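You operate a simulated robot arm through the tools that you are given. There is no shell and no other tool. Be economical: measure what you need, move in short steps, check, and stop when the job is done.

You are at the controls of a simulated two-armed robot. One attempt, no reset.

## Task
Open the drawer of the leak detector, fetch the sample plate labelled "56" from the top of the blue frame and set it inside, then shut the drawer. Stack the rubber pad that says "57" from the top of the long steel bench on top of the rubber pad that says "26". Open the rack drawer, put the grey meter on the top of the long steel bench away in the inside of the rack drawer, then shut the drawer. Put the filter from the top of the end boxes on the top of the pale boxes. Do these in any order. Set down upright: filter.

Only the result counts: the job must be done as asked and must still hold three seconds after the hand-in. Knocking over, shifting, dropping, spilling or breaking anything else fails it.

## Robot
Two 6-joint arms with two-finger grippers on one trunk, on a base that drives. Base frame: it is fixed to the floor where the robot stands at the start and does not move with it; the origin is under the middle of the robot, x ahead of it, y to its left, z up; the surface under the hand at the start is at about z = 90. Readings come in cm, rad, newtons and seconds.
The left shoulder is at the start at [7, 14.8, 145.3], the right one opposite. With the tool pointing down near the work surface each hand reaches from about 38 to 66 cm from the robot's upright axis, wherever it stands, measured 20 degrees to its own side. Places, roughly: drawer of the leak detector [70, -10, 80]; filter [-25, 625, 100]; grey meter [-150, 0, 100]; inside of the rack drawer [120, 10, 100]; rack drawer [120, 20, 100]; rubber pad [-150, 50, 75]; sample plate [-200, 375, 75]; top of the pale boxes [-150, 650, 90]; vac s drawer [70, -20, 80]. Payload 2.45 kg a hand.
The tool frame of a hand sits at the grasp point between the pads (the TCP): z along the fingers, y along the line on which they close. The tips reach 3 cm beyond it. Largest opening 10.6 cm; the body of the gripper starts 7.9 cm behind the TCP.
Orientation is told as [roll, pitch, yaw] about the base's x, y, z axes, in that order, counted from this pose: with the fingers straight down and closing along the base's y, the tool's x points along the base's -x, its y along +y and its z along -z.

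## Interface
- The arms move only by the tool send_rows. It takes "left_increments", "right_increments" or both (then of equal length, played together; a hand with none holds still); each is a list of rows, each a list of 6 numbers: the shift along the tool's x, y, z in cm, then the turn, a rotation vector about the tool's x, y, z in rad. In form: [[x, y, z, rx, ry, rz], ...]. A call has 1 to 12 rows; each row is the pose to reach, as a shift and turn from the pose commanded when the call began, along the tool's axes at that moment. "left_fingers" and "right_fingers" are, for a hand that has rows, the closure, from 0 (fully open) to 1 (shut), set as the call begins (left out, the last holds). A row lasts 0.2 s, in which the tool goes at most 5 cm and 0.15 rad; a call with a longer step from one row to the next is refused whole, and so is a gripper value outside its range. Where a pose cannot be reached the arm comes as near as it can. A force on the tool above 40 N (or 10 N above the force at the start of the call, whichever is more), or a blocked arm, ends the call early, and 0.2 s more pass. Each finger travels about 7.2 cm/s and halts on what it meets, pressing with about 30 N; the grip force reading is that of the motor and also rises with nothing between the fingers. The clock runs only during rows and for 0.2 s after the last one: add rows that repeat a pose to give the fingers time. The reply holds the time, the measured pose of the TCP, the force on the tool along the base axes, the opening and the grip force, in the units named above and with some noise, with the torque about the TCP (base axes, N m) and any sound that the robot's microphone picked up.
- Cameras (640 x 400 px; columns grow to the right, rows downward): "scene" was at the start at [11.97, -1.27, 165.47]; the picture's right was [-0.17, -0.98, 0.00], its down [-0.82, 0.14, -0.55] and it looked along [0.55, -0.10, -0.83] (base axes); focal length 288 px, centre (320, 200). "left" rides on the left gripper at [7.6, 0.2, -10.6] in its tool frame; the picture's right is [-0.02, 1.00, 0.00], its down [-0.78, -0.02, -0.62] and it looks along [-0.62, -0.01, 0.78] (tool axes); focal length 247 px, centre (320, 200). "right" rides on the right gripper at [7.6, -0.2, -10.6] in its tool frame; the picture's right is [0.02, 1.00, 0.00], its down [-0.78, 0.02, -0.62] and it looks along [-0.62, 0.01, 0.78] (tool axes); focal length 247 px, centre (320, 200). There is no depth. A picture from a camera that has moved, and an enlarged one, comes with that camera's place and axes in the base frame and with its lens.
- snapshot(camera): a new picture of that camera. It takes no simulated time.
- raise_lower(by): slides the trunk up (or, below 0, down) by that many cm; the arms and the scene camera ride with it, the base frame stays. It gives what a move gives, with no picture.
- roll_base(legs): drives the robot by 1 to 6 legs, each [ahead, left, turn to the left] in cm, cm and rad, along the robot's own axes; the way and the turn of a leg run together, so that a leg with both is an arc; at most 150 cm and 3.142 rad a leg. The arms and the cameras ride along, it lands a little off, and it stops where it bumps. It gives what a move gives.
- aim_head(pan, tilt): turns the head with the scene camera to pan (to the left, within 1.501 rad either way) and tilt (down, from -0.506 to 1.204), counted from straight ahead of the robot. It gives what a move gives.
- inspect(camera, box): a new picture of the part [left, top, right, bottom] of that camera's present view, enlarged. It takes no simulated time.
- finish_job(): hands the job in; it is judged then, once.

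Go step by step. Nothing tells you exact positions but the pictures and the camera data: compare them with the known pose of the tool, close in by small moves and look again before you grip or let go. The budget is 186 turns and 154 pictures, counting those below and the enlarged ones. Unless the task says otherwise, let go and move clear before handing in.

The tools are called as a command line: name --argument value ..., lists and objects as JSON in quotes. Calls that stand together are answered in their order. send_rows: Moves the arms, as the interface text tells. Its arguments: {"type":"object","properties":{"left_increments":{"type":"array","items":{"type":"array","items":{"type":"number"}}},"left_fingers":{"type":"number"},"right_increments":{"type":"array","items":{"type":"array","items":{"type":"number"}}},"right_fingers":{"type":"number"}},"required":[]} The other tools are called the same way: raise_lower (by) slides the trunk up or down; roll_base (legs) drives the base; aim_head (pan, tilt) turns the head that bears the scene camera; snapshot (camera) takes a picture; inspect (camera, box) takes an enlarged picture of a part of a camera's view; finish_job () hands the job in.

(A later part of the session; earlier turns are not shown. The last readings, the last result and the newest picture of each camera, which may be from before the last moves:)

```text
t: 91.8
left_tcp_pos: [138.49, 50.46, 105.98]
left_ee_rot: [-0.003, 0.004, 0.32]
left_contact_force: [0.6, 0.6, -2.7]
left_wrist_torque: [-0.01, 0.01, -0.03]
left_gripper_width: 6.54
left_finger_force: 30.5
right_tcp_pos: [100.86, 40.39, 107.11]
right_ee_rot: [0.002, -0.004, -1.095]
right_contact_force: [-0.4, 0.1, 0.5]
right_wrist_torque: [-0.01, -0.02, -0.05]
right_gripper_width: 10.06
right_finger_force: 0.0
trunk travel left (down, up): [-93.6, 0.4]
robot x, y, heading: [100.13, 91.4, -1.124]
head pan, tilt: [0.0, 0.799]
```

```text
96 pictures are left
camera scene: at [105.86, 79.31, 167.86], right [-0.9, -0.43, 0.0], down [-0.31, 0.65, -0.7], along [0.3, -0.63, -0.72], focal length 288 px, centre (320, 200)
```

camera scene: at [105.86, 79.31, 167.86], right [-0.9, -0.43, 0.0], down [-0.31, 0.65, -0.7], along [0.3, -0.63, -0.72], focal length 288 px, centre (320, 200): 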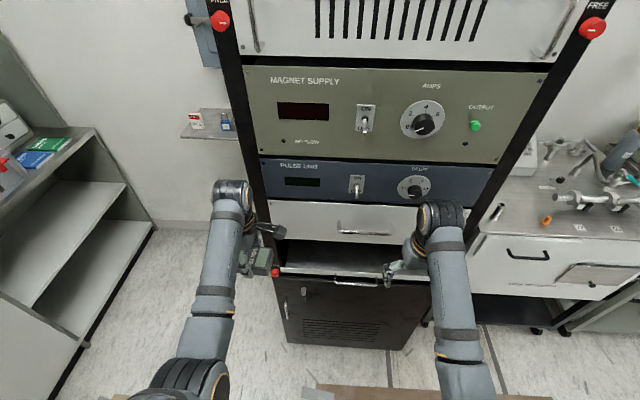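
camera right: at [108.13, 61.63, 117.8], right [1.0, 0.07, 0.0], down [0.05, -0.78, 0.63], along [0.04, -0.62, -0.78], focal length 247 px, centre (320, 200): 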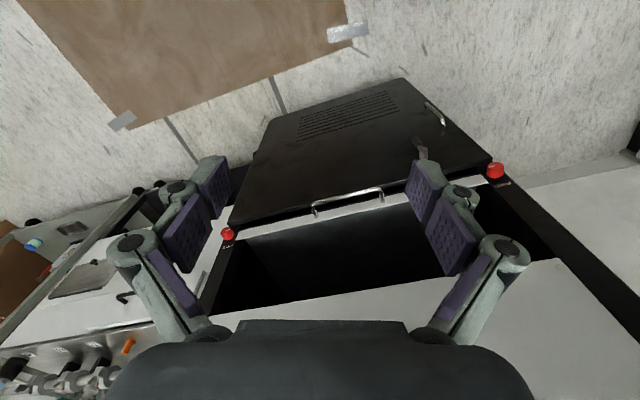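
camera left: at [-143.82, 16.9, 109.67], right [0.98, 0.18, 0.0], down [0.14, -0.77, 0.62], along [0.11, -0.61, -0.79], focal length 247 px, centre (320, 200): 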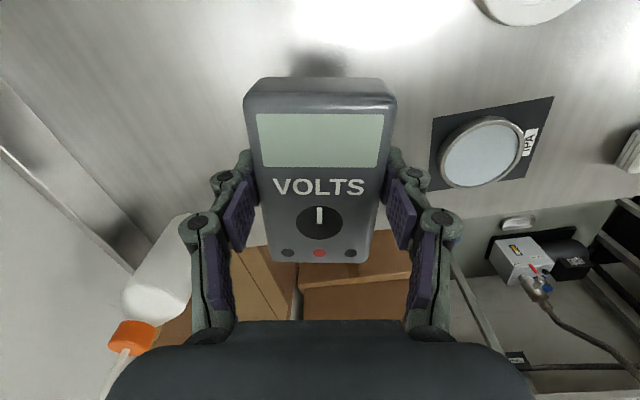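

Triangulating two views puts the handle at about (116,31,107), and the rack skew is closer to 0.35. I'll square up, then turn the right gripper to point forward with its fingers closing vertically.

roll_base --legs '[[0, 0, -0.1], [-4, 10, 0]]'

raise_lower --by -20

send_rows --right_increments '[[1, 0, -2, -0.08, -0.08, 0.08], [2, 0, -4, -0.16, -0.16, 0.16], [2, 0, -6, -0.24, -0.24, 0.24], [2, 0, -8, -0.32, -0.32, 0.32], [2, 0, -10, -0.4, -0.4, 0.4], [2, 0, -12, -0.48, -0.48, 0.48], [2, 0, -14, -0.56, -0.56, 0.56], [2, 0, -16, -0.64, -0.64, 0.64]]'

snapshot --camera "scene"

```text
t: 93.5
left_tcp_pos: [141.95, 53.83, 105.98]
left_ee_rot: [-0.005, 0.005, 0.221]
left_contact_force: [-0.9, -0.5, -2.9]
left_wrist_torque: [0.04, 0.0, 0.0]
left_gripper_width: 6.57
left_finger_force: 29.7
right_tcp_pos: [103.63, 47.53, 106.96]
right_ee_rot: [0.003, -0.004, -1.193]
right_contact_force: [0.3, -0.2, 0.6]
right_wrist_torque: [0.01, -0.02, 0.01]
right_gripper_width: 10.06
right_finger_force: 0.1
trunk travel left (down, up): [-93.6, 0.4]
robot x, y, heading: [108.55, 98.6, -1.226]
head pan, tilt: [0.0, 0.799]
```

```text
t: 95.7
left_tcp_pos: [142.16, 54.13, 85.82]
left_ee_rot: [-0.005, 0.006, 0.22]
left_contact_force: [-0.4, 0.3, -1.8]
left_wrist_torque: [-0.01, -0.02, -0.01]
left_gripper_width: 6.54
left_finger_force: 30.1
right_tcp_pos: [103.79, 47.78, 87.22]
right_ee_rot: [-0.002, -0.005, -1.193]
right_contact_force: [0.0, 0.2, -0.7]
right_wrist_torque: [0.0, -0.01, -0.03]
right_gripper_width: 10.05
right_finger_force: 0.0
trunk travel left (down, up): [-73.6, 20.4]
robot x, y, heading: [107.91, 98.32, -1.229]
head pan, tilt: [0.0, 0.799]
```

```text
t: 97.5
left_tcp_pos: [142.2, 54.17, 85.9]
left_ee_rot: [-0.007, 0.007, 0.219]
left_contact_force: [-0.4, 0.9, -2.3]
left_wrist_torque: [0.0, 0.0, 0.01]
left_gripper_width: 6.55
left_finger_force: 29.6
right_tcp_pos: [104.66, 50.3, 101.37]
right_ee_rot: [0.814, -0.379, -2.031]
right_contact_force: [-0.7, 0.2, 0.5]
right_wrist_torque: [0.0, -0.01, -0.01]
right_gripper_width: 10.08
right_finger_force: 0.0
right hand out of reach, approached as far as the arm can: row 7, 8
trunk travel left (down, up): [-73.6, 20.4]
robot x, y, heading: [108.27, 98.39, -1.231]
head pan, tilt: [0.0, 0.799]
```

```text
95 pictures are left
camera scene: at [112.62, 86.07, 147.87], right [-0.94, -0.34, 0.0], down [-0.24, 0.67, -0.7], along [0.23, -0.66, -0.72], focal length 288 px, centre (320, 200)
```

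scene: 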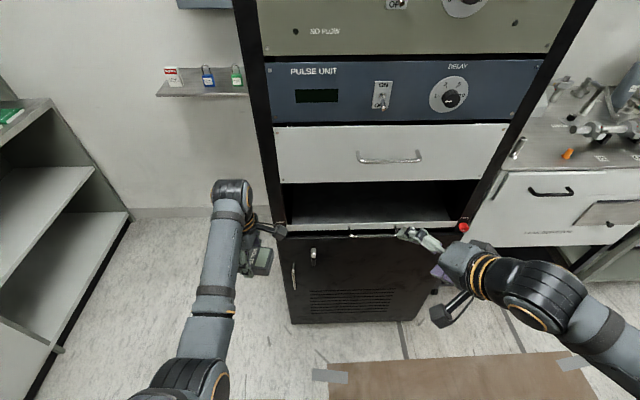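

The rack now looks square to the robot. I'm continuing the gripper rotation while pushing the hand forward.

send_rows --right_increments '[[-1.2, 1.0, 0.6, -0.072, -0.072, 0.072], [-2.4, 2.0, 1.2, -0.144, -0.144, 0.144], [-3.6, 3.0, 1.8, -0.216, -0.216, 0.216], [-4.8, 4.1, 2.4, -0.288, -0.288, 0.288], [-6.0, 5.1, 3.0, -0.36, -0.36, 0.36], [-7.2, 6.1, 3.5, -0.432, -0.432, 0.432], [-8.4, 7.2, 4.1, -0.504, -0.504, 0.504], [-9.6, 8.2, 4.6, -0.569, -0.569, 0.569], [-9.6, 8.2, 4.6, -0.569, -0.569, 0.569]]'

snapshot --camera "right"

snapshot --camera "scene"

```text
t: 99.5
left_tcp_pos: [142.18, 54.12, 85.99]
left_ee_rot: [-0.006, 0.006, 0.219]
left_contact_force: [1.4, -0.5, -2.8]
left_wrist_torque: [-0.01, 0.02, 0.0]
left_gripper_width: 6.53
left_finger_force: 30.2
right_tcp_pos: [109.0, 39.18, 107.48]
right_ee_rot: [1.578, 0.0, -2.765]
right_contact_force: [-0.9, -0.5, -0.1]
right_wrist_torque: [0.02, -0.01, 0.02]
right_gripper_width: 10.05
right_finger_force: 0.1
trunk travel left (down, up): [-73.6, 20.4]
robot x, y, heading: [108.4, 98.59, -1.227]
head pan, tilt: [0.0, 0.799]
```

```text
94 pictures are left
camera right: at [112.15, 51.93, 107.18], right [0.02, 0.01, 1.0], down [-0.96, 0.29, 0.01], along [-0.29, -0.96, 0.02], focal length 247 px, centre (320, 200)
```

right: 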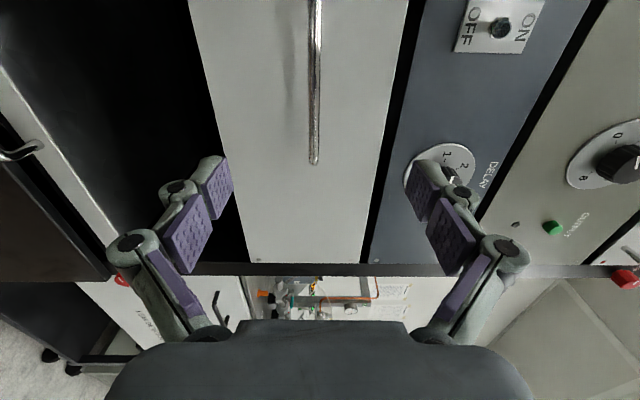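

```text
93 pictures are left
camera scene: at [112.54, 85.99, 147.87], right [-0.94, -0.34, 0.0], down [-0.24, 0.68, -0.7], along [0.23, -0.66, -0.72], focal length 288 px, centre (320, 200)
```

scene: 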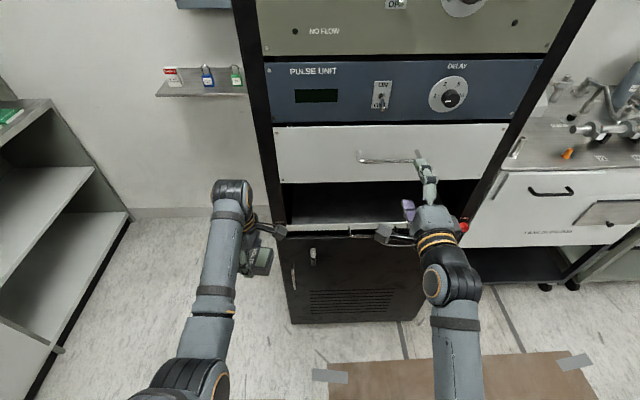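

The gripper now points at the drawer with the handle bar between its fingers. I'll slide toward the handle centre and advance about 8 cm.

send_rows --right_increments '[[1.5, -0.2, 0, 0, 0, 0], [3, -0.4, 2, 0, 0, 0], [3, -0.4, 4, 0, 0, 0], [3, -0.4, 6, 0, 0, 0], [3, -0.4, 6, 0, 0, 0]]'

snapshot --camera "right"

inspect --camera "scene" --box '[300, 100, 500, 250]'

```text
t: 100.7
left_tcp_pos: [142.2, 54.12, 85.96]
left_ee_rot: [-0.006, 0.006, 0.22]
left_contact_force: [-0.7, -0.7, -2.8]
left_wrist_torque: [-0.03, 0.03, -0.01]
left_gripper_width: 6.58
left_finger_force: 29.5
right_tcp_pos: [113.03, 34.55, 106.04]
right_ee_rot: [1.56, -0.053, -2.762]
right_contact_force: [-0.3, 0.4, -0.5]
right_wrist_torque: [0.02, -0.01, 0.02]
right_gripper_width: 10.07
right_finger_force: 0.0
trunk travel left (down, up): [-73.6, 20.4]
robot x, y, heading: [108.27, 98.3, -1.232]
head pan, tilt: [0.0, 0.799]
```

```text
92 pictures are left
camera right: at [116.15, 47.36, 105.58], right [0.07, 0.02, 1.0], down [-0.96, 0.29, 0.06], along [-0.29, -0.96, 0.04], focal length 247 px, centre (320, 200)
```

right: 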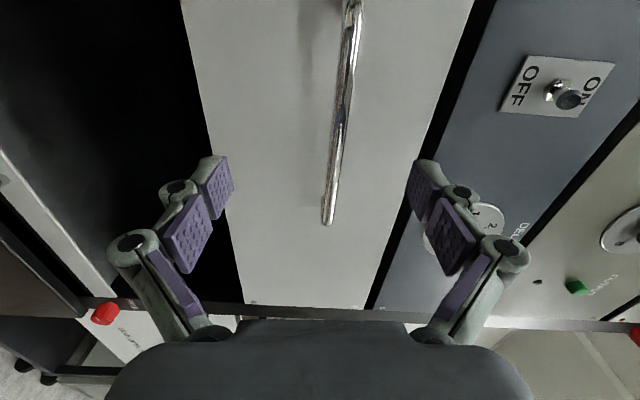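

```text
2.67 times, centred on (400, 175) of scene
camera zoom: at [112.57, 86.01, 147.87], right [-0.94, -0.34, 0.0], down [-0.24, 0.68, -0.7], along [0.23, -0.66, -0.72], focal length 769 px, centre (107, 267)
```

zoom: 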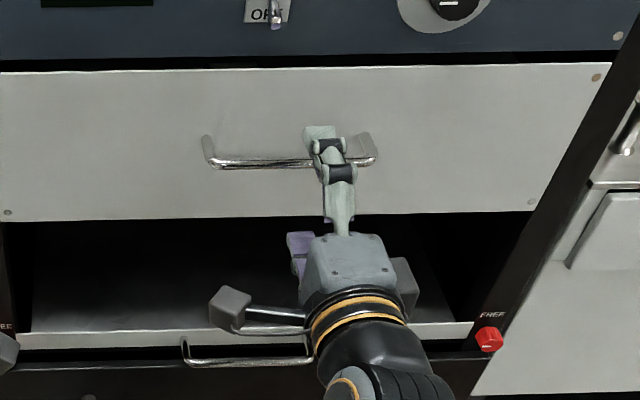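

The arm is near full stretch. I'll pull the hand back 7 cm, drive 9 cm forward and straighten the tilt.

send_rows --right_increments '[[0, 0.2, -3.5, 0, 0, 0], [0, 0.4, -7, 0, 0, 0]]'

roll_base --legs '[[9, 0, 0]]'

snapshot --camera "right"

```text
t: 101.3
left_tcp_pos: [142.24, 54.17, 85.97]
left_ee_rot: [-0.005, 0.005, 0.22]
left_contact_force: [-0.4, -0.5, -2.0]
left_wrist_torque: [-0.03, -0.03, 0.03]
left_gripper_width: 6.54
left_finger_force: 29.7
right_tcp_pos: [110.5, 40.23, 107.56]
right_ee_rot: [1.587, -0.18, -2.72]
right_contact_force: [-0.7, 0.3, -0.3]
right_wrist_torque: [0.05, 0.01, 0.02]
right_gripper_width: 10.06
right_finger_force: 0.0
trunk travel left (down, up): [-73.6, 20.4]
robot x, y, heading: [108.61, 98.53, -1.226]
head pan, tilt: [0.0, 0.799]
stopped in row 2 (right hand): the arm was blocked; the commanded pose is now the measured one
```

```text
t: 102.4
left_tcp_pos: [145.31, 45.5, 85.95]
left_ee_rot: [-0.005, 0.005, 0.22]
left_contact_force: [0.1, -0.5, -2.2]
left_wrist_torque: [-0.02, 0.05, -0.01]
left_gripper_width: 6.54
left_finger_force: 29.6
right_tcp_pos: [113.8, 31.52, 107.53]
right_ee_rot: [1.587, -0.181, -2.721]
right_contact_force: [-0.1, 0.8, 0.4]
right_wrist_torque: [-0.03, -0.01, -0.02]
right_gripper_width: 10.1
right_finger_force: 0.0
trunk travel left (down, up): [-73.6, 20.4]
robot x, y, heading: [111.54, 90.02, -1.226]
head pan, tilt: [0.0, 0.799]
```

```text
90 pictures are left
camera right: at [116.13, 44.31, 105.89], right [0.18, 0.1, 0.98], down [-0.96, 0.25, 0.15], along [-0.23, -0.96, 0.14], focal length 247 px, centre (320, 200)
```

right: 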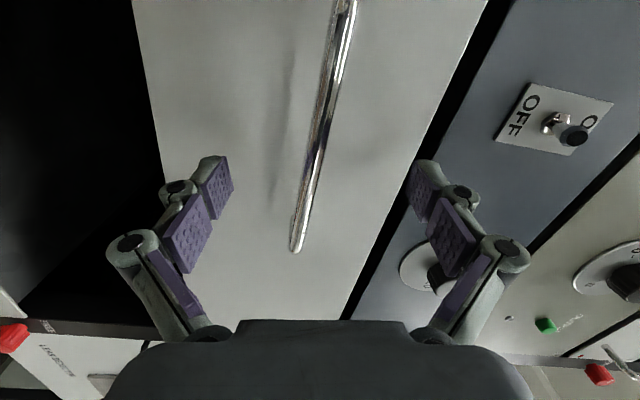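

The bar is between the fingers. I'll level the roll and centre on it, then close.

send_rows --right_increments '[[0, -0.3, 0, 0, 0, 0.09], [0, -0.5, 0, 0, 0, 0.17], [0, -0.5, 0, 0, 0, 0.17]]'

snapshot --camera "right"

```text
t: 103.2
left_tcp_pos: [145.28, 45.53, 86.0]
left_ee_rot: [-0.006, 0.004, 0.22]
left_contact_force: [-0.5, -0.5, -1.8]
left_wrist_torque: [0.0, -0.01, -0.03]
left_gripper_width: 6.54
left_finger_force: 29.7
right_tcp_pos: [113.56, 31.48, 107.0]
right_ee_rot: [1.584, -0.009, -2.72]
right_contact_force: [0.9, 0.3, -0.3]
right_wrist_torque: [-0.03, -0.01, 0.0]
right_gripper_width: 10.07
right_finger_force: 0.1
trunk travel left (down, up): [-73.6, 20.4]
robot x, y, heading: [111.11, 89.69, -1.226]
head pan, tilt: [0.0, 0.799]
```

```text
89 pictures are left
camera right: at [116.2, 44.32, 106.63], right [0.02, 0.03, 1.0], down [-0.97, 0.25, 0.02], along [-0.24, -0.97, 0.03], focal length 247 px, centre (320, 200)
```

right: 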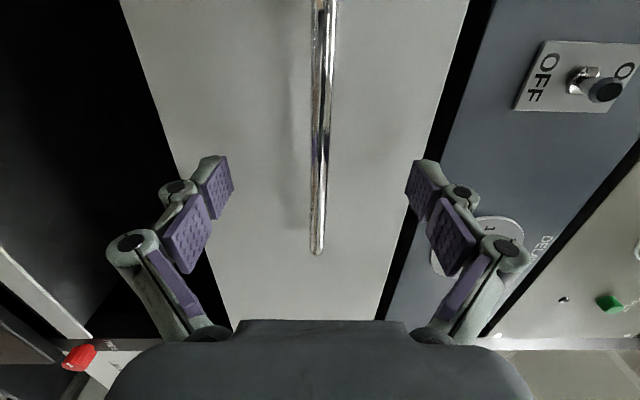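

Level and centred. Closing on the bar.

send_rows --right_increments '[[0, 0, 0, 0, 0, 0], [0, 0, 0, 0, 0, 0], [0, 0, 0, 0, 0, 0], [0, 0, 0, 0, 0, 0], [0, 0, 0, 0, 0, 0], [0, 0, 0, 0, 0, 0]]' --right_fingers 1.0

snapshot --camera "right"

```text
t: 104.6
left_tcp_pos: [145.31, 45.48, 85.92]
left_ee_rot: [-0.004, 0.007, 0.22]
left_contact_force: [-0.9, -0.6, -2.5]
left_wrist_torque: [0.01, 0.0, -0.02]
left_gripper_width: 6.53
left_finger_force: 30.2
right_tcp_pos: [113.61, 31.35, 106.92]
right_ee_rot: [1.586, -0.009, -2.719]
right_contact_force: [1.1, -0.1, -4.0]
right_wrist_torque: [0.16, -0.47, 0.28]
right_gripper_width: 0.94
right_finger_force: 35.4
trunk travel left (down, up): [-73.6, 20.4]
robot x, y, heading: [111.64, 89.79, -1.227]
head pan, tilt: [0.0, 0.799]
```

```text
88 pictures are left
camera right: at [116.23, 44.27, 106.59], right [0.02, 0.03, 1.0], down [-0.97, 0.25, 0.02], along [-0.24, -0.97, 0.03], focal length 247 px, centre (320, 200)
```

right: 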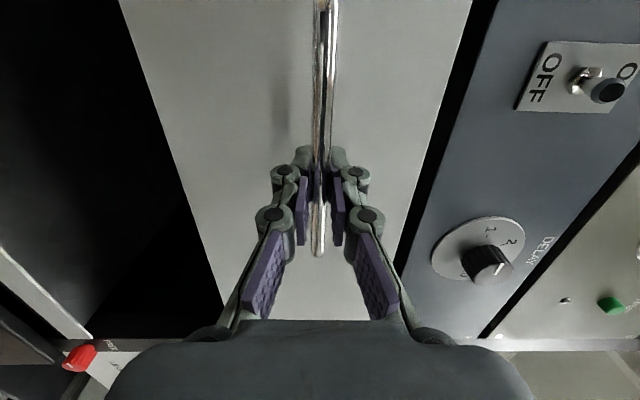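

The bar is gripped. Pulling the drawer open by backing the base up.

roll_base --legs '[[-8, 0, 0]]'

snapshot --camera "scene"

```text
t: 105.7
left_tcp_pos: [142.46, 52.66, 85.97]
left_ee_rot: [-0.006, 0.006, 0.218]
left_contact_force: [0.5, 1.2, -2.2]
left_wrist_torque: [-0.05, 0.02, 0.0]
left_gripper_width: 6.53
left_finger_force: 30.4
right_tcp_pos: [110.84, 38.73, 107.09]
right_ee_rot: [1.584, -0.011, -2.723]
right_contact_force: [-4.5, -3.4, -6.4]
right_wrist_torque: [0.1, -0.29, -0.7]
right_gripper_width: 0.99
right_finger_force: 35.1
trunk travel left (down, up): [-73.6, 20.4]
robot x, y, heading: [108.41, 97.17, -1.227]
head pan, tilt: [0.0, 0.799]
```

```text
87 pictures are left
camera scene: at [112.9, 84.51, 147.86], right [-0.94, -0.34, 0.0], down [-0.24, 0.68, -0.7], along [0.23, -0.66, -0.72], focal length 288 px, centre (320, 200)
```

scene: 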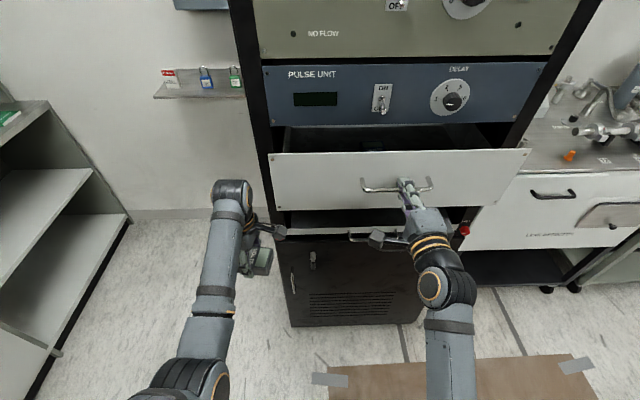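

The drawer slides open. Pulling another 10 cm.

roll_base --legs '[[-11, 0, 0]]'

snapshot --camera "scene"

```text
t: 106.9
left_tcp_pos: [139.1, 62.85, 86.18]
left_ee_rot: [-0.006, 0.003, 0.224]
left_contact_force: [0.1, 0.9, -1.8]
left_wrist_torque: [-0.04, -0.04, -0.02]
left_gripper_width: 6.54
left_finger_force: 29.7
right_tcp_pos: [107.38, 48.76, 107.0]
right_ee_rot: [1.585, -0.009, -2.713]
right_contact_force: [-11.7, -3.7, -5.8]
right_wrist_torque: [0.16, -0.39, -0.62]
right_gripper_width: 0.81
right_finger_force: 34.8
trunk travel left (down, up): [-73.6, 20.4]
robot x, y, heading: [105.26, 107.22, -1.225]
head pan, tilt: [0.0, 0.799]
```

```text
86 pictures are left
camera scene: at [109.19, 94.75, 147.89], right [-0.94, -0.34, 0.0], down [-0.24, 0.67, -0.7], along [0.24, -0.66, -0.72], focal length 288 px, centre (320, 200)
```

scene: 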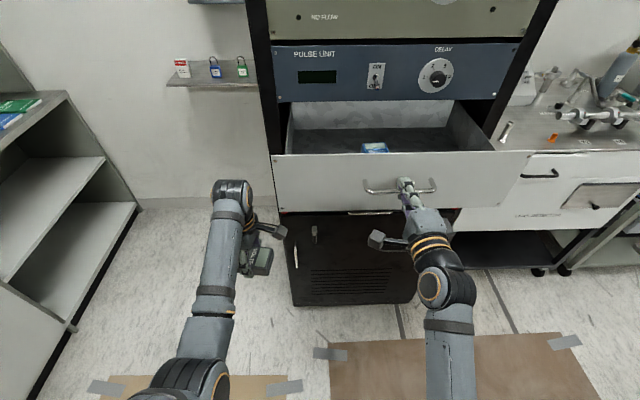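

Open about 18 cm, with a small blue item already inside. A little more for hand room.

roll_base --legs '[[-5, 0, 0]]'

send_rows --right_increments '[[0, 0, 0, 0, 0, 0], [0, 0, 0, 0, 0, 0], [0, 0, 0, 0, 0, 0], [0, 0, 0, 0, 0, 0], [0, 0, -2.5, 0, 0, 0], [0, 0, -5, 0, 0, 0]]' --right_fingers 0.3

snapshot --camera "scene"

```text
t: 107.8
left_tcp_pos: [141.76, 65.64, 86.08]
left_ee_rot: [-0.006, 0.003, 0.267]
left_contact_force: [0.0, 1.0, -2.6]
left_wrist_torque: [-0.03, 0.12, 0.02]
left_gripper_width: 6.54
left_finger_force: 29.9
right_tcp_pos: [110.74, 50.02, 106.99]
right_ee_rot: [1.584, -0.005, -2.669]
right_contact_force: [-5.0, -5.2, 7.5]
right_wrist_torque: [0.1, -0.22, -0.5]
right_gripper_width: 0.81
right_finger_force: 34.4
trunk travel left (down, up): [-73.6, 20.4]
robot x, y, heading: [106.08, 107.92, -1.177]
head pan, tilt: [0.0, 0.799]
```

```text
t: 109.2
left_tcp_pos: [141.97, 65.65, 86.02]
left_ee_rot: [-0.005, 0.005, 0.27]
left_contact_force: [-0.6, -0.1, -2.2]
left_wrist_torque: [-0.01, 0.01, 0.0]
left_gripper_width: 6.55
left_finger_force: 30.0
right_tcp_pos: [108.9, 54.37, 107.69]
right_ee_rot: [1.602, -0.04, -2.658]
right_contact_force: [0.2, 0.7, 0.4]
right_wrist_torque: [-0.01, -0.02, -0.03]
right_gripper_width: 7.44
right_finger_force: 0.0
trunk travel left (down, up): [-73.6, 20.4]
robot x, y, heading: [106.04, 108.41, -1.175]
head pan, tilt: [0.0, 0.799]
```

```text
85 pictures are left
camera scene: at [110.87, 96.13, 147.87], right [-0.92, -0.38, 0.0], down [-0.27, 0.66, -0.7], along [0.27, -0.64, -0.72], focal length 288 px, centre (320, 200)
```

scene: 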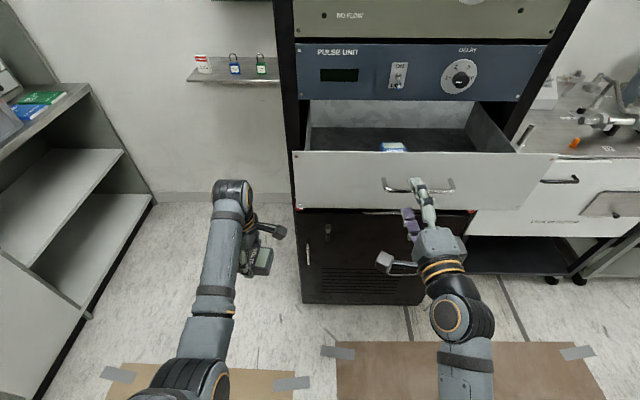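

The drawer is at its stop, about 18 cm open. I'll fold the right hand back to pointing down, raise the trunk, and then use the left hand for the meter.

send_rows --right_increments '[[0, 0, -0.5, 0.08, 0.08, -0.08], [0, 0, -1, 0.16, 0.16, -0.16], [0, 0, -1.5, 0.24, 0.24, -0.24], [0, 0, -2, 0.32, 0.32, -0.32], [0, 0, -2.5, 0.4, 0.4, -0.4], [0, 0, -3, 0.48, 0.48, -0.48], [0, 0, -3.5, 0.56, 0.56, -0.56], [0, 0, -4, 0.64, 0.64, -0.64]]'

send_rows --right_increments '[[0, 0, 0, 0.08, 0.08, -0.08], [0, 0, 0, 0.16, 0.16, -0.16], [0, 0, 0, 0.24, 0.24, -0.24], [0, 0, 0, 0.32, 0.32, -0.32], [0, 0, 0, 0.4, 0.4, -0.4], [0, 0, 0, 0.48, 0.48, -0.48], [0, 0, 0, 0.569, 0.569, -0.569]]'

raise_lower --by 20

snapshot --camera "scene"

```text
t: 111.0
left_tcp_pos: [142.16, 65.55, 85.93]
left_ee_rot: [-0.006, 0.007, 0.269]
left_contact_force: [-0.6, -0.7, -2.4]
left_wrist_torque: [-0.02, 0.05, -0.02]
left_gripper_width: 6.57
left_finger_force: 30.2
right_tcp_pos: [107.01, 58.16, 106.89]
right_ee_rot: [0.733, -0.355, -1.827]
right_contact_force: [0.7, 0.1, -0.1]
right_wrist_torque: [0.0, -0.02, 0.01]
right_gripper_width: 7.41
right_finger_force: 0.0
trunk travel left (down, up): [-73.6, 20.4]
robot x, y, heading: [105.8, 108.22, -1.176]
head pan, tilt: [0.0, 0.799]
```

```text
refused: row 7 steps farther than a row can; nothing moved
```

```text
t: 113.2
left_tcp_pos: [141.96, 65.62, 105.85]
left_ee_rot: [-0.006, 0.004, 0.267]
left_contact_force: [-0.2, -0.1, -1.9]
left_wrist_torque: [0.0, 0.02, 0.02]
left_gripper_width: 6.54
left_finger_force: 30.0
right_tcp_pos: [107.02, 58.1, 126.87]
right_ee_rot: [0.735, -0.354, -1.831]
right_contact_force: [0.2, 0.0, 0.2]
right_wrist_torque: [-0.01, -0.01, -0.02]
right_gripper_width: 7.41
right_finger_force: 0.0
trunk travel left (down, up): [-93.6, 0.4]
robot x, y, heading: [105.97, 108.07, -1.18]
head pan, tilt: [0.0, 0.799]
```

```text
84 pictures are left
camera scene: at [110.92, 96.01, 167.86], right [-0.92, -0.38, 0.0], down [-0.27, 0.66, -0.7], along [0.27, -0.64, -0.72], focal length 288 px, centre (320, 200)
```

scene: 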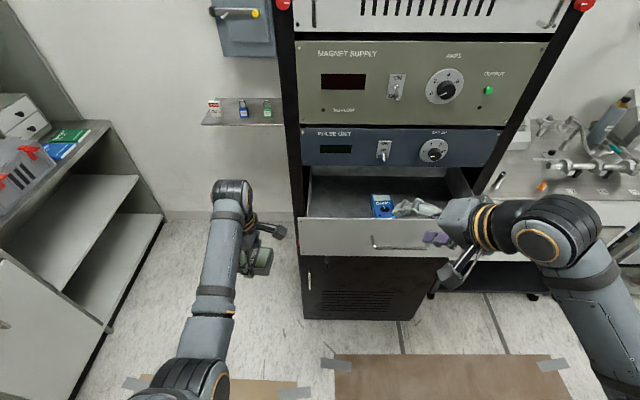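

The left half of the drawer is free. I'll raise the left hand above the rim (≥120) before moving in.

send_rows --left_increments '[[0, 0, -4, 0, 0, 0], [0, 0, -8, 0, 0, 0], [0, 0, -12, 0, 0, 0], [0, 0, -16, 0, 0, 0]]'

```text
t: 114.2
left_tcp_pos: [142.39, 60.17, 114.8]
left_ee_rot: [-0.002, 0.007, 0.268]
left_contact_force: [-0.2, 0.2, -3.1]
left_wrist_torque: [0.03, -0.01, 0.0]
left_gripper_width: 6.54
left_finger_force: 30.2
left hand out of reach, approached as far as the arm can: row 2, 3, 4
right_tcp_pos: [106.92, 58.0, 126.69]
right_ee_rot: [0.733, -0.356, -1.832]
right_contact_force: [0.7, -0.1, -0.7]
right_wrist_torque: [0.02, -0.01, 0.02]
right_gripper_width: 7.42
right_finger_force: 0.0
trunk travel left (down, up): [-93.6, 0.4]
robot x, y, heading: [105.82, 107.96, -1.176]
head pan, tilt: [0.0, 0.799]
```

Still a little low. Extending forward lets the arm rise higher.

send_rows --left_increments '[[0, -3, 0, 0, 0, 0], [0, -6, -2, 0, 0, 0], [0, -8, -4, 0, 0, 0], [0, -8, -7, 0, 0, 0]]'

```text
t: 115.2
left_tcp_pos: [144.42, 52.57, 121.75]
left_ee_rot: [-0.005, 0.005, 0.268]
left_contact_force: [-0.2, 0.5, -2.3]
left_wrist_torque: [-0.02, 0.03, -0.02]
left_gripper_width: 6.57
left_finger_force: 30.3
right_tcp_pos: [106.98, 58.08, 126.77]
right_ee_rot: [0.735, -0.356, -1.83]
right_contact_force: [-0.4, 1.0, -0.9]
right_wrist_torque: [-0.01, -0.02, 0.01]
right_gripper_width: 7.4
right_finger_force: 0.1
trunk travel left (down, up): [-93.6, 0.4]
robot x, y, heading: [106.14, 108.13, -1.179]
head pan, tilt: [0.0, 0.799]
```

High enough at 121.8. Turning slightly and strafing right so the meter is over the free left half of the drawer.

roll_base --legs '[[0, 0, -0.05], [3, -16.5, 0]]'

snapshot --camera "left"

snapshot --camera "scene"

```text
t: 116.2
left_tcp_pos: [142.2, 50.27, 121.6]
left_ee_rot: [-0.004, 0.005, 0.233]
left_contact_force: [0.2, 0.8, -3.0]
left_wrist_torque: [0.06, 0.0, -0.04]
left_gripper_width: 6.54
left_finger_force: 29.8
right_tcp_pos: [104.98, 57.15, 126.98]
right_ee_rot: [0.732, -0.354, -1.864]
right_contact_force: [0.2, -0.4, -0.4]
right_wrist_torque: [0.02, -0.01, -0.01]
right_gripper_width: 7.41
right_finger_force: 0.1
trunk travel left (down, up): [-93.6, 0.4]
robot x, y, heading: [105.68, 107.48, -1.215]
head pan, tilt: [0.0, 0.799]
stopped in leg 2: the robot was blocked; the commanded pose is now the measured one
```

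```text
83 pictures are left
camera left: at [134.71, 48.72, 132.37], right [-0.21, 0.98, 0.0], down [0.77, 0.17, 0.62], along [0.6, 0.13, -0.79], focal length 247 px, centre (320, 200)
```

left: 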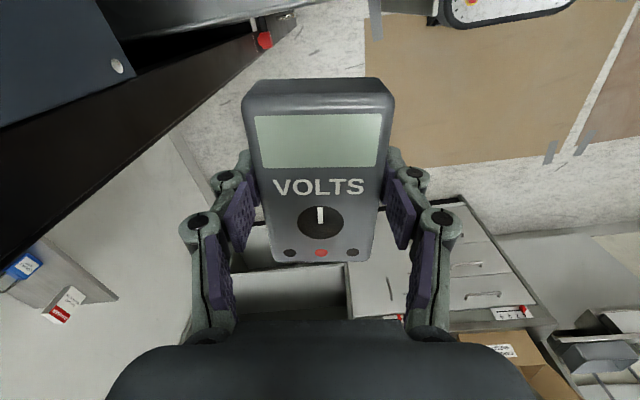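

```text
82 pictures are left
camera scene: at [110.33, 94.95, 167.86], right [-0.94, -0.35, 0.0], down [-0.25, 0.67, -0.7], along [0.24, -0.65, -0.72], focal length 288 px, centre (320, 200)
```

scene: 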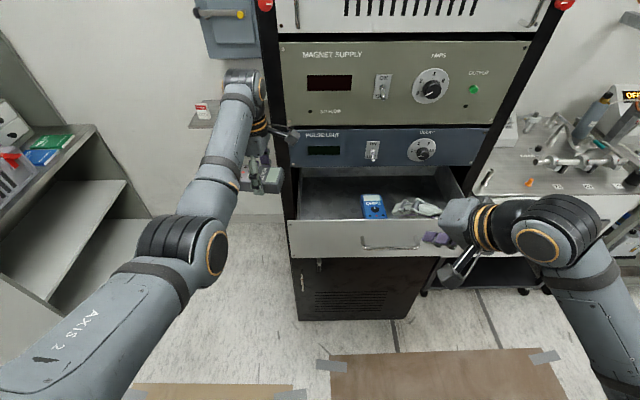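

The strafe was blocked — most likely the base's rear corner touches the steel cart. I'll pull the left hand back slightly, move forward, then strafe in shorter legs.

send_rows --left_increments '[[0, 1.5, 0, 0, 0, 0], [0, 2.5, 0.5, 0, 0, 0]]'

roll_base --legs '[[4, 0, 0], [0, -6, 0]]'

aim_head --pan -1.45 --tilt 0.9

snapshot --camera "scene"

```text
t: 116.8
left_tcp_pos: [141.51, 52.89, 121.29]
left_ee_rot: [-0.006, 0.007, 0.234]
left_contact_force: [0.7, 0.4, -2.0]
left_wrist_torque: [-0.02, 0.03, 0.01]
left_gripper_width: 6.56
left_finger_force: 30.3
right_tcp_pos: [105.05, 57.33, 126.91]
right_ee_rot: [0.735, -0.355, -1.865]
right_contact_force: [0.3, -0.3, -0.8]
right_wrist_torque: [-0.02, 0.03, 0.0]
right_gripper_width: 7.41
right_finger_force: 0.0
trunk travel left (down, up): [-93.6, 0.4]
robot x, y, heading: [105.85, 107.44, -1.214]
head pan, tilt: [0.0, 0.799]
```

```text
t: 118.2
left_tcp_pos: [138.28, 47.41, 121.17]
left_ee_rot: [-0.007, 0.014, 0.239]
left_contact_force: [0.7, 1.6, -2.9]
left_wrist_torque: [-0.1, 0.12, -0.02]
left_gripper_width: 6.52
left_finger_force: 30.6
right_tcp_pos: [101.76, 52.11, 127.14]
right_ee_rot: [0.728, -0.36, -1.862]
right_contact_force: [1.6, 0.4, 0.9]
right_wrist_torque: [-0.06, 0.09, -0.07]
right_gripper_width: 7.43
right_finger_force: 0.0
trunk travel left (down, up): [-93.6, 0.4]
robot x, y, heading: [101.35, 101.93, -1.209]
head pan, tilt: [0.0, 0.799]
```

```text
t: 119.8
left_tcp_pos: [137.45, 46.91, 121.14]
left_ee_rot: [-0.005, 0.002, 0.238]
left_contact_force: [0.1, -0.8, -2.2]
left_wrist_torque: [-0.01, 0.0, 0.01]
left_gripper_width: 6.5
left_finger_force: 29.9
right_tcp_pos: [100.88, 51.35, 126.81]
right_ee_rot: [0.734, -0.354, -1.863]
right_contact_force: [0.2, -0.7, -0.3]
right_wrist_torque: [0.01, -0.03, 0.0]
right_gripper_width: 7.39
right_finger_force: 0.0
trunk travel left (down, up): [-93.6, 0.4]
robot x, y, heading: [101.67, 101.66, -1.215]
head pan, tilt: [-1.45, 0.901]
```

```text
81 pictures are left
camera scene: at [96.46, 93.16, 167.07], right [-0.46, 0.89, 0.0], down [0.7, 0.36, -0.62], along [-0.55, -0.29, -0.78], focal length 288 px, centre (320, 200)
```

scene: 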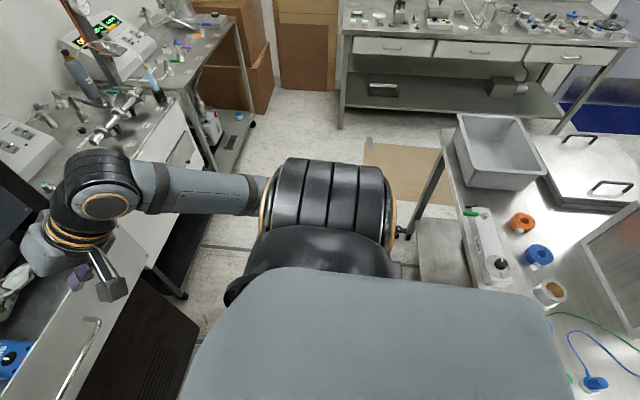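

The base half-length is about 30 cm and the cart edge is now ~34 cm from the axis. Strafing right runs parallel to it, so I'll continue 11 cm.

roll_base --legs '[[0, -11, 0]]'

aim_head --pan 0.1 --tilt 0.9

snapshot --camera "scene"

snapshot --camera "left"

```text
t: 121.0
left_tcp_pos: [127.61, 43.06, 121.19]
left_ee_rot: [-0.005, 0.009, 0.239]
left_contact_force: [-0.1, -0.6, -2.6]
left_wrist_torque: [-0.05, 0.07, -0.03]
left_gripper_width: 6.56
left_finger_force: 30.1
right_tcp_pos: [91.07, 47.74, 126.96]
right_ee_rot: [0.731, -0.357, -1.861]
right_contact_force: [0.4, 0.0, 1.3]
right_wrist_torque: [-0.03, 0.06, -0.03]
right_gripper_width: 7.41
right_finger_force: 0.1
trunk travel left (down, up): [-93.6, 0.4]
robot x, y, heading: [91.15, 97.88, -1.212]
head pan, tilt: [-1.45, 0.901]
```

```text
t: 122.6
left_tcp_pos: [127.18, 43.1, 121.18]
left_ee_rot: [-0.004, 0.003, 0.24]
left_contact_force: [0.3, 0.4, -2.4]
left_wrist_torque: [-0.04, 0.0, -0.01]
left_gripper_width: 6.58
left_finger_force: 30.1
right_tcp_pos: [90.62, 47.51, 126.87]
right_ee_rot: [0.733, -0.356, -1.862]
right_contact_force: [0.4, 1.0, 0.0]
right_wrist_torque: [0.0, -0.04, 0.0]
right_gripper_width: 7.43
right_finger_force: 0.0
trunk travel left (down, up): [-93.6, 0.4]
robot x, y, heading: [91.4, 97.54, -1.212]
head pan, tilt: [0.099, 0.901]
```

```text
80 pictures are left
camera scene: at [96.25, 86.05, 167.07], right [-0.9, -0.44, 0.0], down [-0.35, 0.7, -0.62], along [0.28, -0.56, -0.78], focal length 288 px, centre (320, 200)
```

scene: 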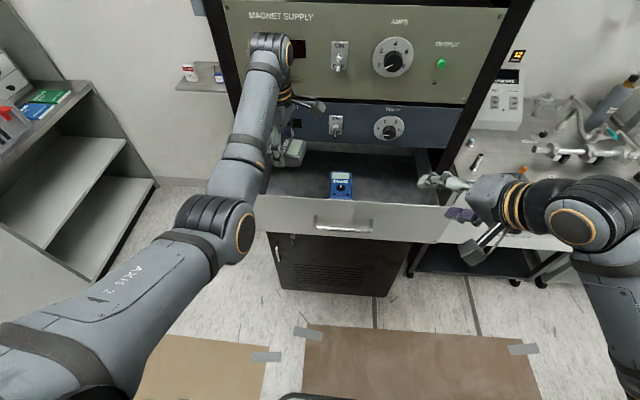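

```text
79 pictures are left
camera left: at [119.78, 41.49, 131.88], right [-0.22, 0.98, 0.0], down [0.77, 0.17, 0.62], along [0.6, 0.13, -0.79], focal length 247 px, centre (320, 200)
```

left: 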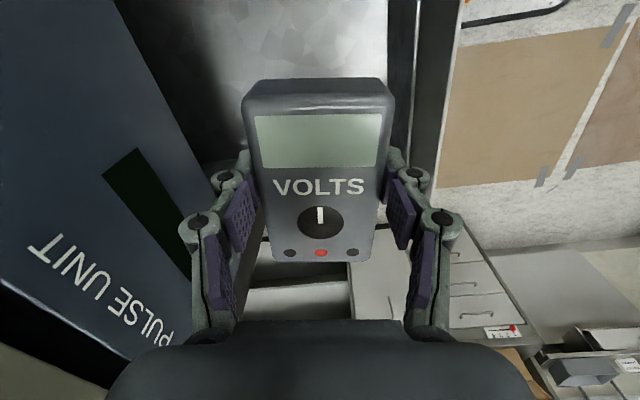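

inspect --camera "scene" --box '[220, 110, 460, 260]'

inspect --camera "left" --box '[160, 0, 480, 300]'

```text
2.67 times, centred on (340, 185) of scene
camera zoom: at [96.25, 86.05, 167.07], right [-0.9, -0.44, 0.0], down [-0.35, 0.7, -0.62], along [0.28, -0.56, -0.78], focal length 769 px, centre (267, 240)
```

zoom: 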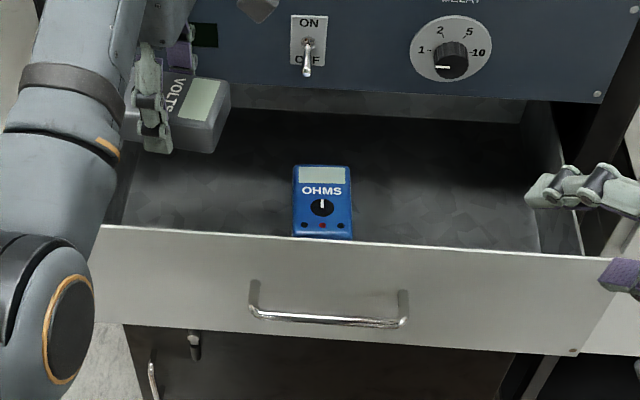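

```text
1.33 times, centred on (320, 150) of left
camera zoom: at [119.78, 41.49, 131.88], right [-0.22, 0.98, 0.0], down [0.77, 0.17, 0.62], along [0.6, 0.13, -0.79], focal length 329 px, centre (320, 267)
```

zoom: 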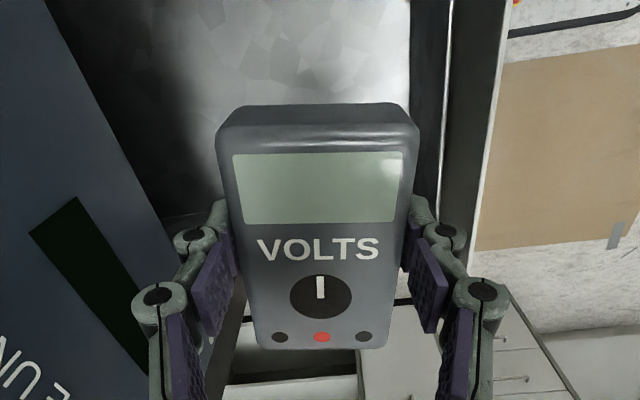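

A blue OHMS meter sits mid-drawer; the free space is left of it. I'll shift the grey meter about 2.5 cm right and a bit deeper, then lower it.

send_rows --left_increments '[[1.3, -0.9, 0, 0, 0, 0], [2.5, -1.7, 0, 0, 0, 0], [2.5, -1.7, 4, 0, 0, 0], [2.5, -1.7, 8, 0, 0, 0], [2.5, -1.7, 11, 0, 0, 0], [2.5, -1.7, 11, 0, 0, 0]]'

snapshot --camera "left"

inspect --camera "scene" --box '[220, 110, 460, 260]'

```text
t: 124.0
left_tcp_pos: [125.24, 40.76, 110.19]
left_ee_rot: [-0.004, 0.005, 0.24]
left_contact_force: [-0.1, 0.5, -2.1]
left_wrist_torque: [0.0, 0.05, 0.03]
left_gripper_width: 6.55
left_finger_force: 29.6
right_tcp_pos: [90.75, 47.6, 126.85]
right_ee_rot: [0.735, -0.355, -1.859]
right_contact_force: [0.0, 0.0, 1.1]
right_wrist_torque: [0.0, 0.01, 0.03]
right_gripper_width: 7.43
right_finger_force: 0.1
trunk travel left (down, up): [-93.6, 0.4]
robot x, y, heading: [91.35, 97.91, -1.207]
head pan, tilt: [0.099, 0.901]
```

```text
76 pictures are left
camera left: at [117.79, 39.19, 120.94], right [-0.22, 0.98, 0.0], down [0.77, 0.17, 0.62], along [0.6, 0.13, -0.79], focal length 247 px, centre (320, 200)
```

left: 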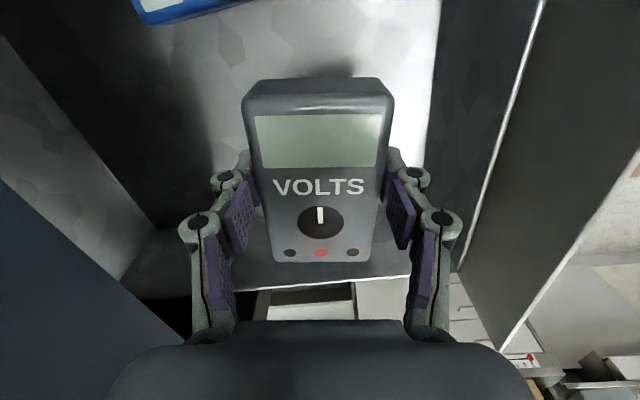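

```text
2.67 times, centred on (340, 185) of scene
camera zoom: at [96.29, 86.1, 167.07], right [-0.9, -0.44, 0.0], down [-0.35, 0.7, -0.62], along [0.28, -0.56, -0.78], focal length 769 px, centre (267, 240)
```

zoom: 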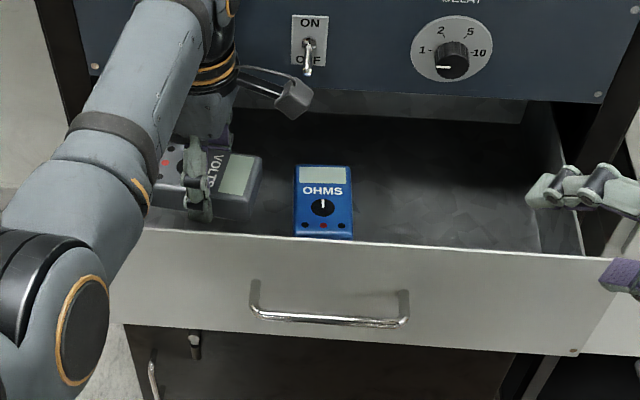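

Clear of the wall and the OHMS meter. Lowering on.

send_rows --left_increments '[[0, 0, 2, 0, 0, 0], [0, 0, 4, 0, 0, 0], [0, 0, 5, 0, 0, 0], [0, 0, 6, 0, 0, 0], [0, 0, 6.5, 0, 0, 0], [0, 0, 7, 0, 0, 0], [0, 0, 7.5, 0, 0, 0]]'

inspect --camera "scene" --box '[220, 110, 460, 260]'

```text
t: 125.6
left_tcp_pos: [125.23, 41.41, 102.85]
left_ee_rot: [-0.005, 0.005, 0.238]
left_contact_force: [0.6, -0.3, -1.8]
left_wrist_torque: [0.03, -0.02, 0.0]
left_gripper_width: 6.54
left_finger_force: 30.4
left hand out of reach, approached as far as the arm can: row 6, 7
right_tcp_pos: [90.61, 47.6, 126.86]
right_ee_rot: [0.734, -0.354, -1.861]
right_contact_force: [-0.1, -0.2, -0.1]
right_wrist_torque: [0.04, -0.02, 0.0]
right_gripper_width: 7.43
right_finger_force: 0.1
trunk travel left (down, up): [-93.6, 0.4]
robot x, y, heading: [90.97, 97.82, -1.212]
head pan, tilt: [0.099, 0.901]
```

```text
2.67 times, centred on (340, 185) of scene
camera zoom: at [96.3, 86.07, 167.07], right [-0.9, -0.44, 0.0], down [-0.35, 0.7, -0.62], along [0.28, -0.56, -0.78], focal length 769 px, centre (267, 240)
```

zoom: 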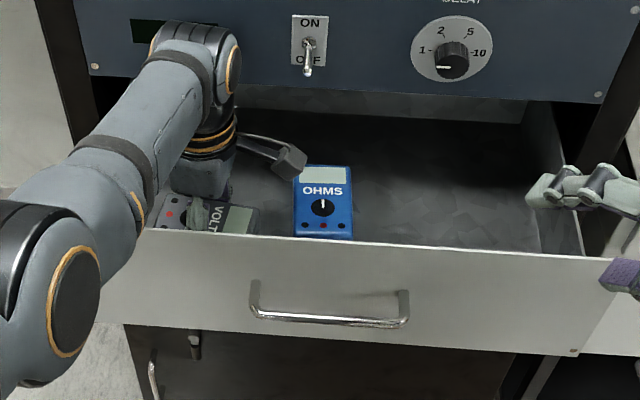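

No contact yet and the arm is at its limit; I'll lower the trunk in small steps.

raise_lower --by -1.2

raise_lower --by -0.7

```text
t: 126.2
left_tcp_pos: [125.17, 41.5, 101.98]
left_ee_rot: [-0.008, 0.005, 0.238]
left_contact_force: [2.4, -0.2, 12.2]
left_wrist_torque: [0.41, 0.25, -0.04]
left_gripper_width: 6.57
left_finger_force: 29.8
right_tcp_pos: [90.59, 47.8, 125.7]
right_ee_rot: [0.736, -0.356, -1.863]
right_contact_force: [0.4, -0.3, 0.0]
right_wrist_torque: [0.01, -0.02, -0.02]
right_gripper_width: 7.44
right_finger_force: 0.2
trunk travel left (down, up): [-92.4, 1.6]
robot x, y, heading: [91.19, 97.31, -1.21]
head pan, tilt: [0.099, 0.901]
```

```text
t: 126.8
left_tcp_pos: [125.02, 41.67, 101.57]
left_ee_rot: [-0.011, 0.004, 0.24]
left_contact_force: [1.9, 0.3, 32.4]
left_wrist_torque: [0.65, 0.01, 0.01]
left_gripper_width: 6.57
left_finger_force: 30.1
right_tcp_pos: [90.35, 48.1, 125.15]
right_ee_rot: [0.74, -0.358, -1.863]
right_contact_force: [0.2, -0.1, 0.0]
right_wrist_torque: [0.04, 0.02, 0.04]
right_gripper_width: 7.43
right_finger_force: 0.1
trunk travel left (down, up): [-91.7, 2.3]
robot x, y, heading: [91.23, 97.21, -1.21]
head pan, tilt: [0.099, 0.901]
```

The meter rests on the drawer floor. Easing off, opening partway and lifting out.

raise_lower --by 0.7

send_rows --left_increments '[[0, 0, 0, 0, 0, 0], [0, 0, 0, 0, 0, 0], [0, 0, 0, 0, 0, 0], [0, 0, -4, 0, 0, 0], [0, 0, -8, 0, 0, 0], [0, 0, -12, 0, 0, 0], [0, 0, -16, 0, 0, 0], [0, 0, -19, 0, 0, 0]]' --left_fingers 0.2

snapshot --camera "left"

inspect --camera "scene" --box '[220, 110, 460, 260]'

```text
t: 127.4
left_tcp_pos: [125.14, 41.55, 101.57]
left_ee_rot: [-0.003, 0.006, 0.238]
left_contact_force: [0.9, -0.6, 3.0]
left_wrist_torque: [-0.14, -0.33, -0.07]
left_gripper_width: 6.54
left_finger_force: 29.9
right_tcp_pos: [90.61, 47.66, 125.71]
right_ee_rot: [0.737, -0.353, -1.864]
right_contact_force: [-0.5, -0.4, 0.2]
right_wrist_torque: [0.03, -0.01, -0.01]
right_gripper_width: 7.41
right_finger_force: 0.1
trunk travel left (down, up): [-92.4, 1.6]
robot x, y, heading: [91.29, 97.87, -1.21]
head pan, tilt: [0.099, 0.901]
```

```text
t: 129.2
left_tcp_pos: [125.08, 41.54, 120.72]
left_ee_rot: [-0.005, 0.003, 0.238]
left_contact_force: [0.6, 0.4, 0.2]
left_wrist_torque: [0.02, -0.01, 0.04]
left_gripper_width: 8.49
left_finger_force: 0.0
right_tcp_pos: [90.64, 47.68, 125.58]
right_ee_rot: [0.737, -0.354, -1.861]
right_contact_force: [0.0, 0.4, 0.2]
right_wrist_torque: [0.01, -0.01, 0.01]
right_gripper_width: 7.41
right_finger_force: 0.1
trunk travel left (down, up): [-92.4, 1.6]
robot x, y, heading: [90.87, 97.61, -1.201]
head pan, tilt: [0.099, 0.901]
```

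```text
73 pictures are left
camera left: at [117.64, 40.02, 131.48], right [-0.22, 0.98, 0.0], down [0.77, 0.17, 0.62], along [0.6, 0.13, -0.79], focal length 247 px, centre (320, 200)
```

left: 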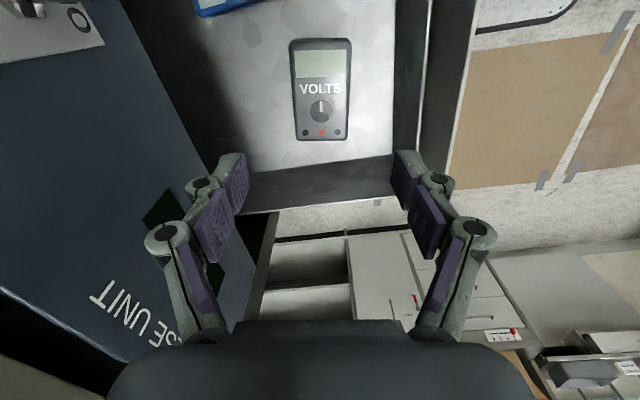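

```text
2.67 times, centred on (340, 185) of scene
camera zoom: at [96.19, 86.18, 165.88], right [-0.9, -0.44, 0.0], down [-0.35, 0.7, -0.62], along [0.28, -0.56, -0.78], focal length 769 px, centre (267, 240)
```

zoom: 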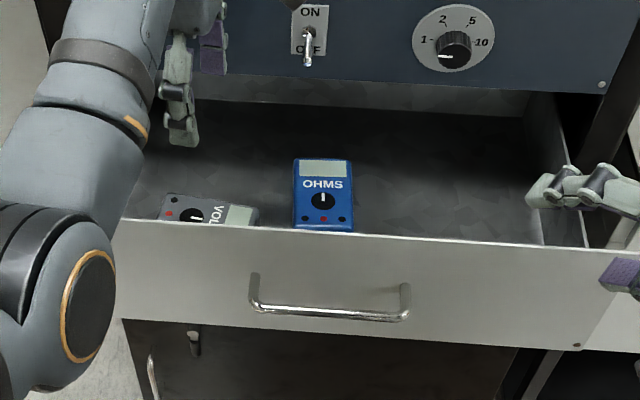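

The meter is in. To leave, I'll retrace leftwards with the base (hand above the rim), which also centres the right hand on the drawer for closing.

roll_base --legs '[[0, 21, 0]]'

send_rows --left_increments '[[0, 4, 2, 0, 0, 0.14], [0, 8, 4, 0, 0, 0.28], [0, 12, 6, 0, 0, 0.42], [0, 14, 8, 0, 0, 0.56], [0, 14, 10, 0, 0, 0.7], [0, 14, 12, 0, 0, 0.84], [0, 14, 12, 0, 0, 0.98], [0, 14, 12, 0, 0, 1.12], [0, 14, 12, 0, 0, 1.26], [0, 14, 12, 0, 0, 1.4]]'

snapshot --camera "scene"

```text
t: 130.8
left_tcp_pos: [144.4, 48.72, 120.67]
left_ee_rot: [-0.005, 0.001, 0.235]
left_contact_force: [-0.2, -0.3, 0.2]
left_wrist_torque: [-0.01, -0.04, 0.01]
left_gripper_width: 8.45
left_finger_force: 0.1
right_tcp_pos: [109.9, 54.87, 125.62]
right_ee_rot: [0.738, -0.354, -1.865]
right_contact_force: [-1.0, 0.6, 0.6]
right_wrist_torque: [0.04, -0.02, 0.01]
right_gripper_width: 7.39
right_finger_force: 0.1
trunk travel left (down, up): [-92.4, 1.6]
robot x, y, heading: [110.78, 105.06, -1.215]
head pan, tilt: [0.099, 0.901]
```

```text
t: 133.2
left_tcp_pos: [143.6, 61.67, 110.02]
left_ee_rot: [0.027, -0.044, -1.155]
left_contact_force: [0.4, 0.4, 0.6]
left_wrist_torque: [-0.01, 0.02, -0.01]
left_gripper_width: 8.48
left_finger_force: 0.1
left hand out of reach, approached as far as the arm can: row 1, 2, 3, 4, 5
right_tcp_pos: [110.28, 54.95, 125.67]
right_ee_rot: [0.735, -0.354, -1.866]
right_contact_force: [0.0, -0.3, 0.9]
right_wrist_torque: [-0.03, 0.02, 0.01]
right_gripper_width: 7.42
right_finger_force: 0.2
trunk travel left (down, up): [-92.4, 1.6]
robot x, y, heading: [110.95, 104.85, -1.215]
head pan, tilt: [0.099, 0.901]
stopped in row 10 (left hand): the arm was blocked; the commanded pose is now the measured one
```

```text
71 pictures are left
camera scene: at [116.02, 93.52, 165.87], right [-0.9, -0.44, 0.0], down [-0.35, 0.7, -0.62], along [0.27, -0.56, -0.78], focal length 288 px, centre (320, 200)
```

scene: 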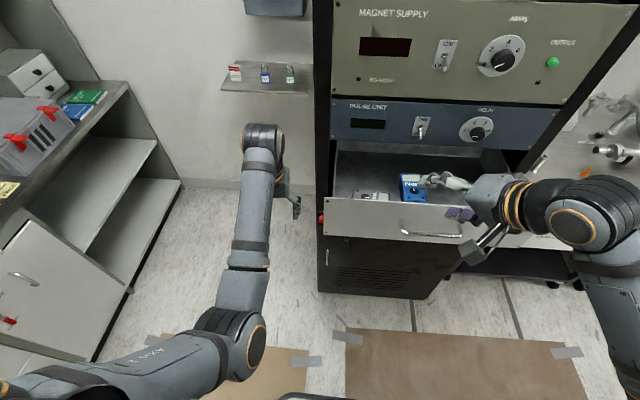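

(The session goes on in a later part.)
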